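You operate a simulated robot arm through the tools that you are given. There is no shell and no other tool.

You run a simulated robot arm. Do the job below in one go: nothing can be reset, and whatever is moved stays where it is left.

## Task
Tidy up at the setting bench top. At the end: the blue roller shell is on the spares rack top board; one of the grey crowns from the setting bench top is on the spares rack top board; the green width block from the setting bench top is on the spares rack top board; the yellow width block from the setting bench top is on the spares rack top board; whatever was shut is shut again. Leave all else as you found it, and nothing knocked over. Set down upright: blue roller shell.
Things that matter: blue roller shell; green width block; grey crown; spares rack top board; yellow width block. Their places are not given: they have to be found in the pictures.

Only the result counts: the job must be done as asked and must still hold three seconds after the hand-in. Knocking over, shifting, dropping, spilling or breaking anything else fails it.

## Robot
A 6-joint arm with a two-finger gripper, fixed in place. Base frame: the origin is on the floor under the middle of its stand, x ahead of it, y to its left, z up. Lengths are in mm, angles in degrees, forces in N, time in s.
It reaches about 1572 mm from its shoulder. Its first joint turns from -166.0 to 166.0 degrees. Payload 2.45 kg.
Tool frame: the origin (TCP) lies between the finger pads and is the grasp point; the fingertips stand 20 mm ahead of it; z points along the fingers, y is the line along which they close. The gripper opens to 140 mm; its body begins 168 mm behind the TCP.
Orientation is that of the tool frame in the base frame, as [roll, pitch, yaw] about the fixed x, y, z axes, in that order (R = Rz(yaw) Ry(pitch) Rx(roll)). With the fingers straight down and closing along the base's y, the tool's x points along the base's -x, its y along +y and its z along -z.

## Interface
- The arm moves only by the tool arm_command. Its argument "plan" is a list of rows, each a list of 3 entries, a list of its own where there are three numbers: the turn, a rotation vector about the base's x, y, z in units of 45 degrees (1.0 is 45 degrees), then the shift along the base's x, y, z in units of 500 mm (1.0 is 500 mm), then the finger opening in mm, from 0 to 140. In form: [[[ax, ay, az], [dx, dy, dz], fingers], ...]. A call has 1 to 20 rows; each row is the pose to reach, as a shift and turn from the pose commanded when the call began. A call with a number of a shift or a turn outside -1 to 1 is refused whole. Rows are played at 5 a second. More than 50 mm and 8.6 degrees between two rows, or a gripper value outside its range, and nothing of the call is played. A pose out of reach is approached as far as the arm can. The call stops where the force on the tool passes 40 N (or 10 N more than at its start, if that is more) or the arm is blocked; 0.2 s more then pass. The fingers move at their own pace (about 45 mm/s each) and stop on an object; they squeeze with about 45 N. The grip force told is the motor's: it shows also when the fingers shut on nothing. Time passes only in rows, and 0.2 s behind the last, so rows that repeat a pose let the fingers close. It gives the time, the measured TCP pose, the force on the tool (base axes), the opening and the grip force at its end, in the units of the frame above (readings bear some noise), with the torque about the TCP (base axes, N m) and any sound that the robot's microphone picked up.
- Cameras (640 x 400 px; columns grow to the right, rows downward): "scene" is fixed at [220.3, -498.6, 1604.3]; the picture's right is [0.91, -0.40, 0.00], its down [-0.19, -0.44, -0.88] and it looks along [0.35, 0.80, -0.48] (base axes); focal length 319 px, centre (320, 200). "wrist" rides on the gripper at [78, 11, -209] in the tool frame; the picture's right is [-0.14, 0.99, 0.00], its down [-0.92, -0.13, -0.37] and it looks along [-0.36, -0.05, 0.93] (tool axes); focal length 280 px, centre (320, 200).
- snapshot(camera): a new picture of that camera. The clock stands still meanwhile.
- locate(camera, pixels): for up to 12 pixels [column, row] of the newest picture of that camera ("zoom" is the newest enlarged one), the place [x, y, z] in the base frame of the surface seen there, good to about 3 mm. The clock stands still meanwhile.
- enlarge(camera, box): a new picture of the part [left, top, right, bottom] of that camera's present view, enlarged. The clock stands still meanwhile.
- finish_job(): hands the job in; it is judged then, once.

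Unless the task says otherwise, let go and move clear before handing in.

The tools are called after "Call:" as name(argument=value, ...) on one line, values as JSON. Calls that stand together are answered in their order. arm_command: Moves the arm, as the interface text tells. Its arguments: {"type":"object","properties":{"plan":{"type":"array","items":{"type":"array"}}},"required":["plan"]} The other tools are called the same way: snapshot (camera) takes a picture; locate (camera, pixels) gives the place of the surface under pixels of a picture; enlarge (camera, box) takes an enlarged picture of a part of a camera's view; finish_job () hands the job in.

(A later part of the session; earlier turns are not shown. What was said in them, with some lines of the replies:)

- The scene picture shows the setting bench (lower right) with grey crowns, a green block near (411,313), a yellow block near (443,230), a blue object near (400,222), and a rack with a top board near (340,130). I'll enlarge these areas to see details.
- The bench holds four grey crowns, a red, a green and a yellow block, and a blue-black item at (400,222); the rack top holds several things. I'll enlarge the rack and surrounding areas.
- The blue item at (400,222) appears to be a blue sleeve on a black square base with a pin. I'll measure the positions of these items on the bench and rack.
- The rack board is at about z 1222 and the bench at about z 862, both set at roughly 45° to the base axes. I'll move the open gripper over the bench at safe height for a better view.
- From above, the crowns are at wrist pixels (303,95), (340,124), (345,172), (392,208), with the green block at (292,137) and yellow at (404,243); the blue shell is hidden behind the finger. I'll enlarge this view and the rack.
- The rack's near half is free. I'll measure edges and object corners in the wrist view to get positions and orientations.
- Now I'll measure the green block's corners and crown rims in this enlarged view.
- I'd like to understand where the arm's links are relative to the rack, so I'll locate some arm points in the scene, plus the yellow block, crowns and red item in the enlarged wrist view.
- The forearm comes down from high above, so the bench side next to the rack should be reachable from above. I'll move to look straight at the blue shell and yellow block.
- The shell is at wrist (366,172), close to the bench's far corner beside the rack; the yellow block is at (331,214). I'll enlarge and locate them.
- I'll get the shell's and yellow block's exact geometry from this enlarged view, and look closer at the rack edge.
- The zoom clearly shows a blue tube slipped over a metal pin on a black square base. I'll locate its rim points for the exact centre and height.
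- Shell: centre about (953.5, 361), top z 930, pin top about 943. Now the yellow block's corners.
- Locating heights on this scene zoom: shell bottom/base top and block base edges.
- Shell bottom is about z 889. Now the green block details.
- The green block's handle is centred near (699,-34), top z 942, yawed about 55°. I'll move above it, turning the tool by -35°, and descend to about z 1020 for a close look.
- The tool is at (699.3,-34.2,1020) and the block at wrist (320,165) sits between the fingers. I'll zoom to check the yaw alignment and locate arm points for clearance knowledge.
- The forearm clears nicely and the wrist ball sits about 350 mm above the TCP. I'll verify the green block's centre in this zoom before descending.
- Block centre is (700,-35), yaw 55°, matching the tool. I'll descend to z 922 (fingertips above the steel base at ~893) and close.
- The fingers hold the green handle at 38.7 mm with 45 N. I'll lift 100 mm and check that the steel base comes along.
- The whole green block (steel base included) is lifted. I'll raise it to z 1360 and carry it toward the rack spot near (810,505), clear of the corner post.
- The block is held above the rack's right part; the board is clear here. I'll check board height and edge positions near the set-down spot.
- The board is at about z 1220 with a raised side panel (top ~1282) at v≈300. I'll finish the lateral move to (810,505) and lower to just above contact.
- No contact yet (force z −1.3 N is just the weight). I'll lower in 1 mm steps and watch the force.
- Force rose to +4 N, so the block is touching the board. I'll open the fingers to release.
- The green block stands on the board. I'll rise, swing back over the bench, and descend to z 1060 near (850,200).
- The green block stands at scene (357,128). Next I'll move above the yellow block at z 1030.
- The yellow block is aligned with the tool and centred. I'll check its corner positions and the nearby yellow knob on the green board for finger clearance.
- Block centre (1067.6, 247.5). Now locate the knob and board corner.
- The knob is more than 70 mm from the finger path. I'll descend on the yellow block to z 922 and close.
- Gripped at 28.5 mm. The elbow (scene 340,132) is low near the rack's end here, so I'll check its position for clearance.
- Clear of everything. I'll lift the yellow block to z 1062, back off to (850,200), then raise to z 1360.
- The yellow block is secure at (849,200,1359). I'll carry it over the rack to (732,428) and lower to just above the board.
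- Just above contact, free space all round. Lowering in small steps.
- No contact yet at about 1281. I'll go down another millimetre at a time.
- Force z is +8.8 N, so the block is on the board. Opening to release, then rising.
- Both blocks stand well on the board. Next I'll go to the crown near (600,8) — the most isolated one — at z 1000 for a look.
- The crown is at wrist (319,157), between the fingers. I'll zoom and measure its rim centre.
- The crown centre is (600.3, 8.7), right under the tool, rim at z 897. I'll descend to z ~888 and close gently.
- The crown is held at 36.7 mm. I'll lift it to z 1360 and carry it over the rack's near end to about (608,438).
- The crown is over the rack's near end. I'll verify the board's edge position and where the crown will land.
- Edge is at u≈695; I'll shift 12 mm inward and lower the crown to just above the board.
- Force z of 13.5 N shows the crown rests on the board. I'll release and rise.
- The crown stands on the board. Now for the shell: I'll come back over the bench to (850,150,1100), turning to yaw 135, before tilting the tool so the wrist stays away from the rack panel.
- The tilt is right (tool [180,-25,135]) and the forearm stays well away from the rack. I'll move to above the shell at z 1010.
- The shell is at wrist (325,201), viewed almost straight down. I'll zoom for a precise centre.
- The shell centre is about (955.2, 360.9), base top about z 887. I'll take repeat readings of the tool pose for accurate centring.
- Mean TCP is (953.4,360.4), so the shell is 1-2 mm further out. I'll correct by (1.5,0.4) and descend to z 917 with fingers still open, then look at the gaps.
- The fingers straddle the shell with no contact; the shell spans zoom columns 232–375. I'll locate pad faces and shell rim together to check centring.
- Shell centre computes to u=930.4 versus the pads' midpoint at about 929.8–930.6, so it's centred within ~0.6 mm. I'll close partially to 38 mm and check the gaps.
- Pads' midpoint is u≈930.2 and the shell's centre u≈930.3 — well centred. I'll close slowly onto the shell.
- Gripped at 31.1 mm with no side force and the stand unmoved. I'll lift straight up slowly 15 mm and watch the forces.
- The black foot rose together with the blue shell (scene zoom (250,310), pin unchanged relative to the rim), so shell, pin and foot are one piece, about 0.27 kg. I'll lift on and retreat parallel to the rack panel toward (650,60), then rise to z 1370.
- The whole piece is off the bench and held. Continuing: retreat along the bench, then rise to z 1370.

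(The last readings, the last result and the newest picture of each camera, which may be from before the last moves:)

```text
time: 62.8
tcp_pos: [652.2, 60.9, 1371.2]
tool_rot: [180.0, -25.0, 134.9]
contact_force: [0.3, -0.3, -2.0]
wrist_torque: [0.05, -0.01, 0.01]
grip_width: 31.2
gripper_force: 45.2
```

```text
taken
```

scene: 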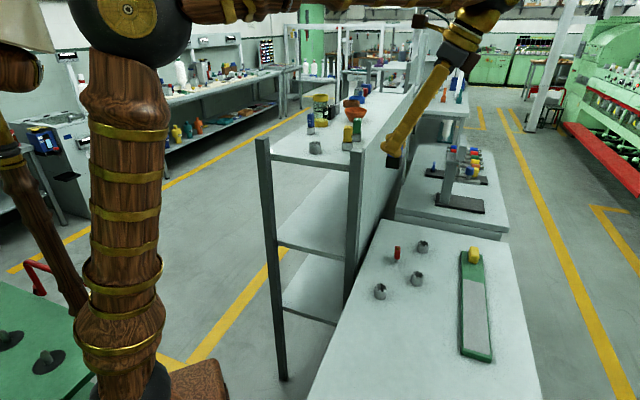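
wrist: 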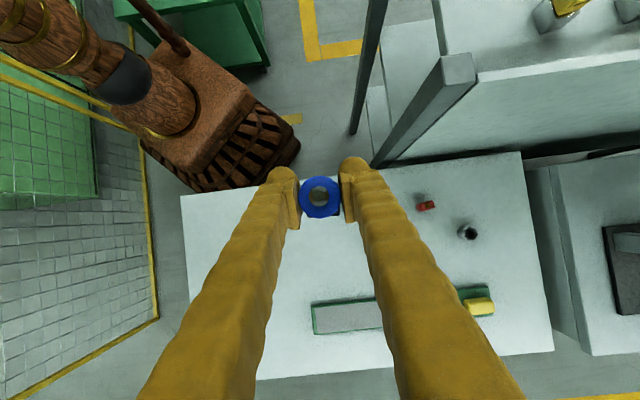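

All good. Carrying the shell to above (683,527) over the free part of the board at z 1371.

Call:
arm_command(plan=[[[0, 0, 0], [0.004, 0.093, 0], 20], [[0, 0, 0], [0.008, 0.187, 0], 20], [[0, 0, 0], [0.012, 0.28, 0], 20], [[0, 0, 0], [0.016, 0.374, 0], 20], [[0, 0, 0], [0.02, 0.467, 0], 20], [[0, 0, 0], [0.024, 0.56, 0], 20], [[0, 0, 0], [0.03, 0.654, 0], 20], [[0, 0, 0], [0.04, 0.747, 0], 20], [[0, 0, 0], [0.05, 0.84, 0], 20], [[0, 0, 0], [0.063, 0.933, 0], 20], [[0, 0, 0], [0.063, 0.933, 0], 20]])

Call:
snapshot(camera="wrist")

Call:
enlarge(camera="scene", box=[250, 40, 430, 180])

```text
time: 65.2
tcp_pos: [684.6, 526.5, 1369.6]
tool_rot: [179.9, -24.9, 134.9]
contact_force: [-0.2, -0.2, -1.4]
wrist_torque: [-0.01, -0.05, 0.0]
grip_width: 31.6
gripper_force: 45.4
```

```text
taken
```

wrist: 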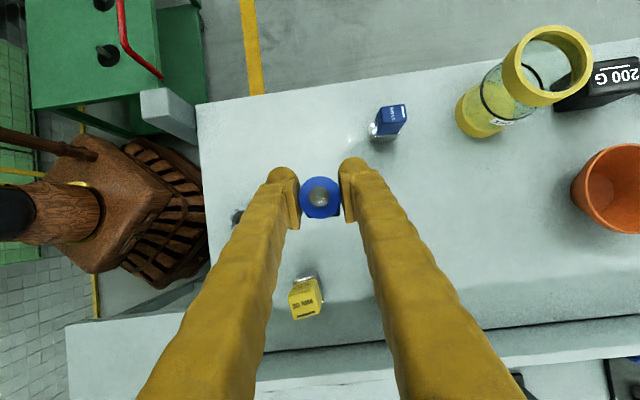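

```text
2.86 times, centred on (340, 110) of scene
```

zoom: 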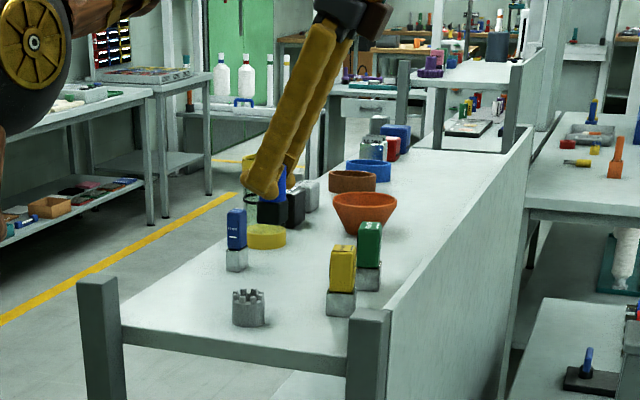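

The shell is above a free spot between the blue width block and the yellow block. Lowering to just above contact (expected TCP z≈1277).

Call:
arm_command(plan=[[[0, 0, 0], [0, 0, -0.06], 20], [[0, 0, 0], [0, 0, -0.12], 20], [[0, 0, 0], [0, 0, -0.16], 20], [[0, 0, 0], [0, 0, -0.178], 20], [[0, 0, 0], [0, 0, -0.178], 20]])

Call:
snapshot(camera="wrist")

Call:
enlarge(camera="scene", box=[270, 80, 390, 170])

```text
time: 66.4
tcp_pos: [680.6, 526.7, 1281.3]
tool_rot: [179.9, -24.9, 134.9]
contact_force: [-1.1, -0.3, -0.9]
wrist_torque: [0.0, -0.01, -0.03]
grip_width: 31.3
gripper_force: 45.3
```

```text
taken
```

wrist: 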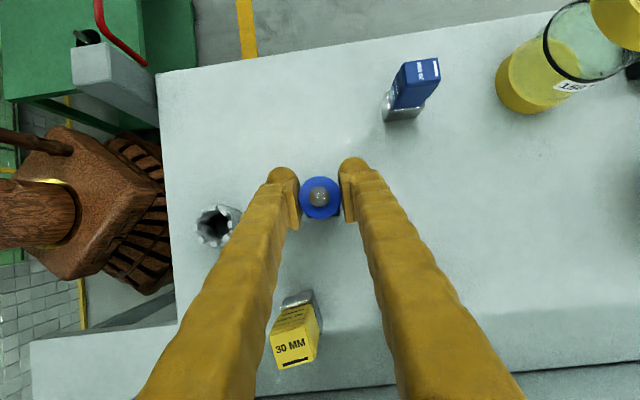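

```text
4.44 times, centred on (330, 125) of scene
```

zoom: 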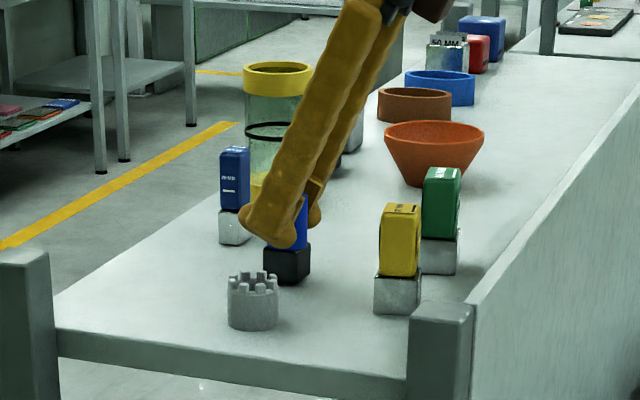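

Hovering about 4 mm above the board with clear space all round. Lowering in small steps.

Call:
arm_command(plan=[[[0, 0, 0], [0, 0, -0.002], 20], [[0, 0, 0], [0, 0, -0.004], 20], [[0, 0, 0], [0, 0, -0.005], 20], [[0, 0, 0], [0, 0, -0.005], 20]])

```text
time: 67.4
tcp_pos: [680.4, 527.4, 1277.5]
tool_rot: [-180.0, -24.9, 134.9]
contact_force: [-0.1, 0.1, -1.6]
wrist_torque: [0.01, 0.04, 0.01]
grip_width: 31.3
gripper_force: 45.3
```

Call:
arm_command(plan=[[[0, 0, 0], [0, 0, -0.002], 20], [[0, 0, 0], [0, 0, -0.002], 20]])

```text
time: 68.0
tcp_pos: [681.2, 526.0, 1278.0]
tool_rot: [179.9, -24.9, 135.1]
contact_force: [0.7, -4.4, 13.0]
wrist_torque: [-0.08, -0.12, 0.01]
grip_width: 31.4
gripper_force: 45.5
```

Contact at +13 N: the foot is on the board. I'll ease off half a millimetre, open to 50 mm slowly, and check before rising.

Call:
arm_command(plan=[[[0, 0, 0], [0, 0, 0.001], 20], [[0, 0, 0], [0, 0, 0.001], 32], [[0, 0, 0], [0, 0, 0.001], 36], [[0, 0, 0], [0, 0, 0.001], 42], [[0, 0, 0], [0, 0, 0.001], 50], [[0, 0, 0], [0, 0, 0.001], 50]])

Call:
snapshot(camera="wrist")

Call:
enlarge(camera="scene", box=[270, 80, 390, 170])

```text
time: 69.4
tcp_pos: [680.4, 526.2, 1277.8]
tool_rot: [-180.0, -24.9, 134.8]
contact_force: [0.0, 0.5, -0.8]
wrist_torque: [-0.02, 0.01, 0.01]
grip_width: 50.0
gripper_force: 0.1
```

```text
taken
```

wrist: 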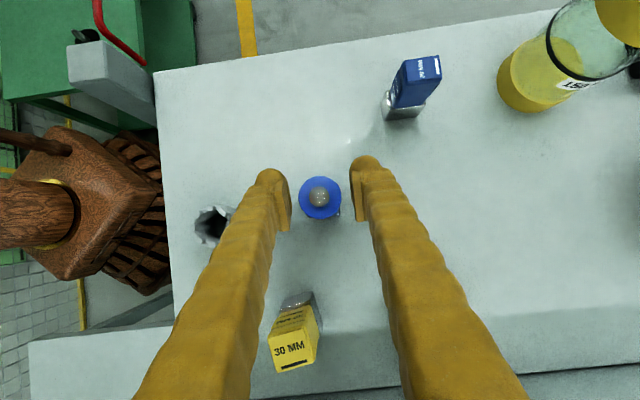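

```text
4.44 times, centred on (330, 125) of scene
```

zoom: 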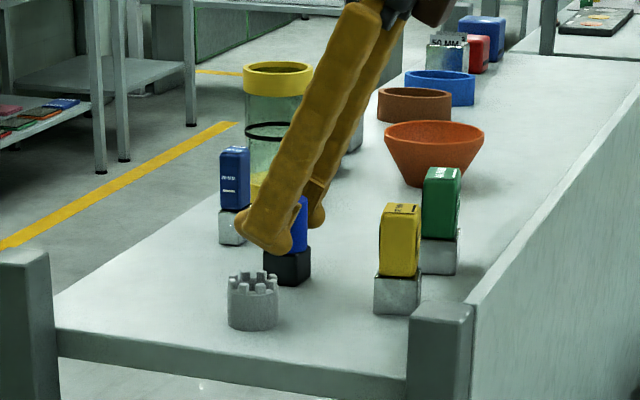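

The shell stands freely between the open fingers. I'll rise straight up about 130 mm and check.

Call:
arm_command(plan=[[[0, 0, 0], [0, 0, 0.03], 50], [[0, 0, 0], [0, 0, 0.08], 50], [[0, 0, 0], [0, 0, 0.16], 50], [[0, 0, 0], [0, 0, 0.24], 50], [[0, 0, 0], [0, 0, 0.26], 50]])

Call:
snapshot(camera="wrist")

Call:
enlarge(camera="scene", box=[250, 40, 430, 180])

Call:
snapshot(camera="scene")

```text
time: 70.6
tcp_pos: [681.4, 526.3, 1407.2]
tool_rot: [-180.0, -24.9, 134.9]
contact_force: [0.2, -0.3, 0.5]
wrist_torque: [0.01, 0.01, 0.02]
grip_width: 50.0
gripper_force: 0.1
```

```text
taken
```

wrist: 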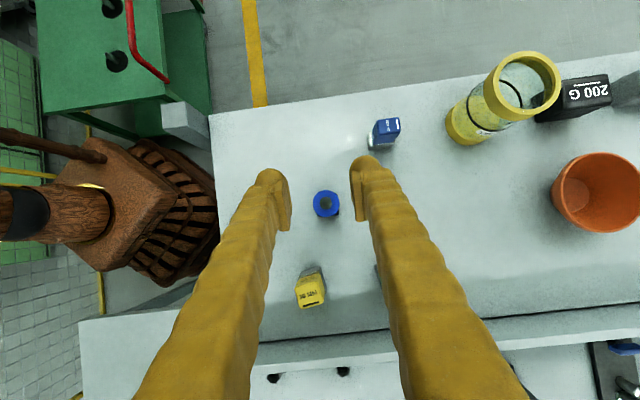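

```text
2.86 times, centred on (340, 110) of scene
```

zoom: 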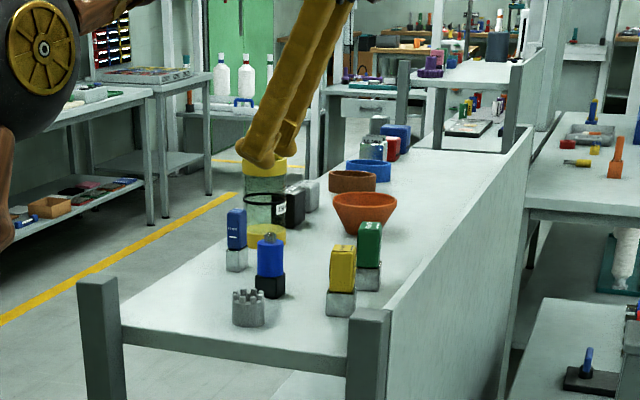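

```text
taken
```

scene: 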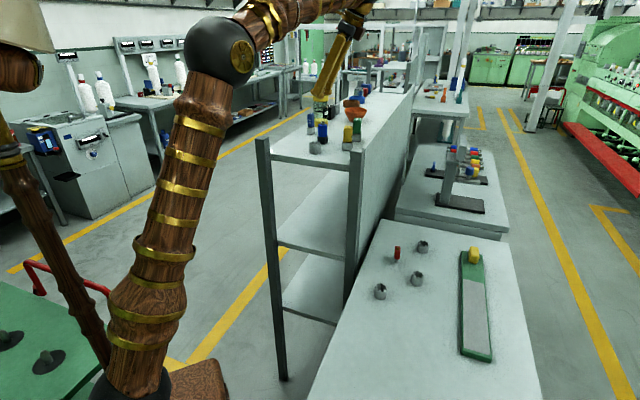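

All four items stand on the rack board. I'll inspect them closely, and double-check there is no other candidate blue roller shell on the neighbouring bench.

Call:
enlarge(camera="scene", box=[295, 105, 375, 165])

Call:
enlarge(camera="scene", box=[400, 130, 510, 220])

Call:
enlarge(camera="scene", box=[330, 200, 540, 370])

Call:
enlarge(camera="scene", box=[390, 60, 480, 130])

```text
6.67 times, centred on (335, 135) of scene
```

zoom: 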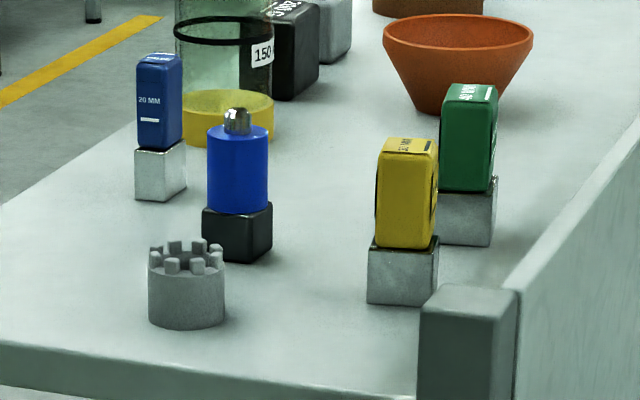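

```text
4.44 times, centred on (455, 175) of scene
```

zoom: 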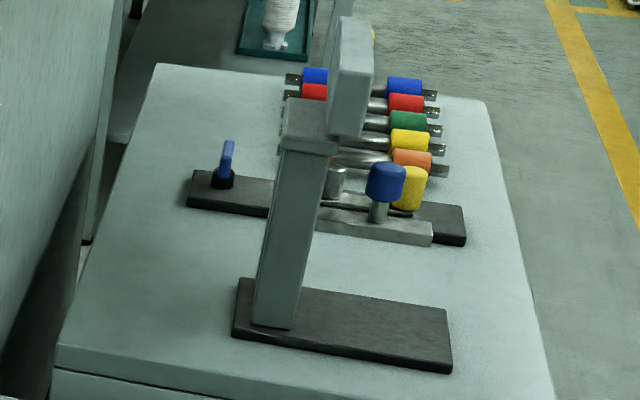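

```text
2.35 times, centred on (435, 285) of scene
```

zoom: 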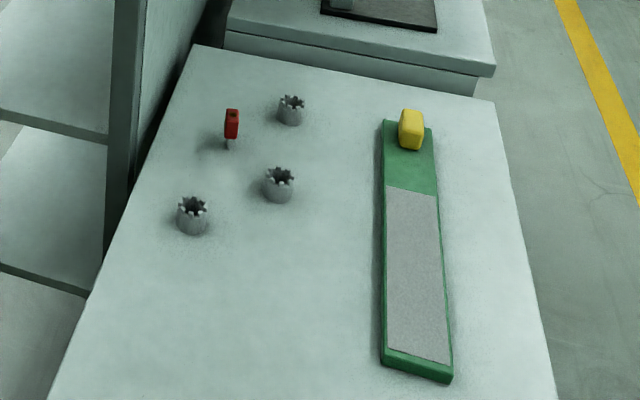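

```text
5.71 times, centred on (435, 95) of scene
```

zoom: 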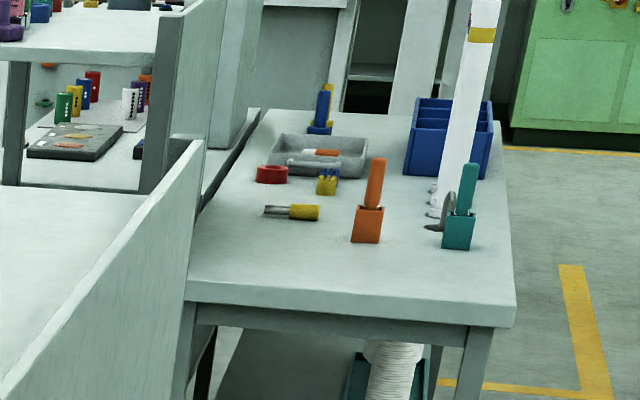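

All is as wanted: crown, shell (upright), yellow and green blocks stand on the board, and the bench's other items are unchanged. I'll move the empty gripper further clear and verify once more.

Call:
arm_command(plan=[[[0, 0, 0], [0, 0, 0.06], 50], [[0, 0, 0], [-0.03, -0.08, 0.08], 50], [[0, 0, 0], [-0.06, -0.16, 0.08], 50], [[0, 0, 0], [-0.09, -0.24, 0.08], 50], [[0, 0, 0], [-0.12, -0.32, 0.08], 50], [[0, 0, 0], [-0.15, -0.4, 0.08], 50], [[0, 0, 0], [-0.15, -0.4, 0.08], 50], [[0, 0, 0], [-0.15, -0.4, 0.08], 50], [[0, 0, 0], [-0.15, -0.4, 0.08], 50]])

Call:
snapshot(camera="scene")

Call:
enlarge(camera="scene", box=[250, 70, 430, 180])

```text
time: 72.6
tcp_pos: [605.1, 328.7, 1445.7]
tool_rot: [-179.9, -25.0, 134.9]
contact_force: [-0.3, -0.1, 0.8]
wrist_torque: [0.0, 0.02, -0.01]
grip_width: 50.1
gripper_force: 0.1
```

```text
taken
```

scene: 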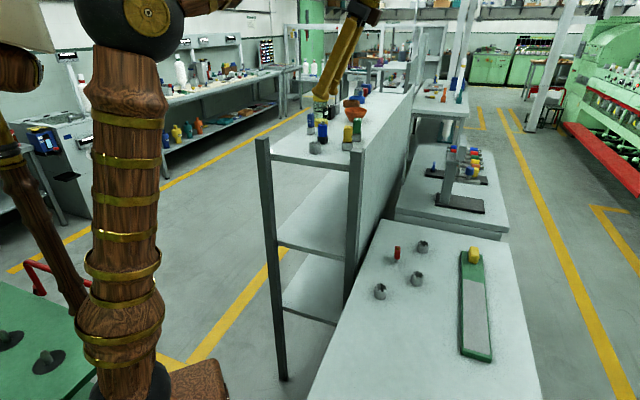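

```text
3.56 times, centred on (340, 125) of scene
```

zoom: 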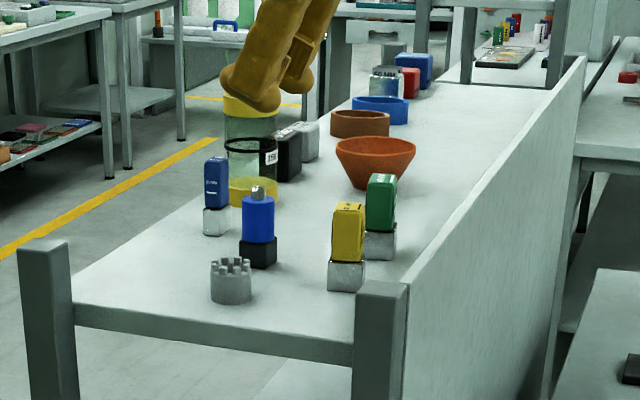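

The final picture shows all four items standing on the spares rack top board: crown at zoom (231,280), shell upright at (258,228), yellow at (347,247) and green at (381,216). Everything else is where it was, nothing was opened, and the gripper is clear, so I'm handing in.

Call:
finish_job()

```text
The job is handed in.
```

The job is handed in. The blue roller shell, one grey crown, the green width block and the yellow width block are all standing on the spares rack top board. The last picture shows the shell upright.

- **Shell and foot:** the shell's black foot and steel pin lifted with it as one piece, so I set all three on the rack together. I did not test whether they come apart.
- **Crown:** I took the crown nearest the robot. The other three are still on the bench.
- **Everything else:** I knocked nothing over. I opened nothing, so there was nothing to shut again. The gripper is empty and clear of the rack.
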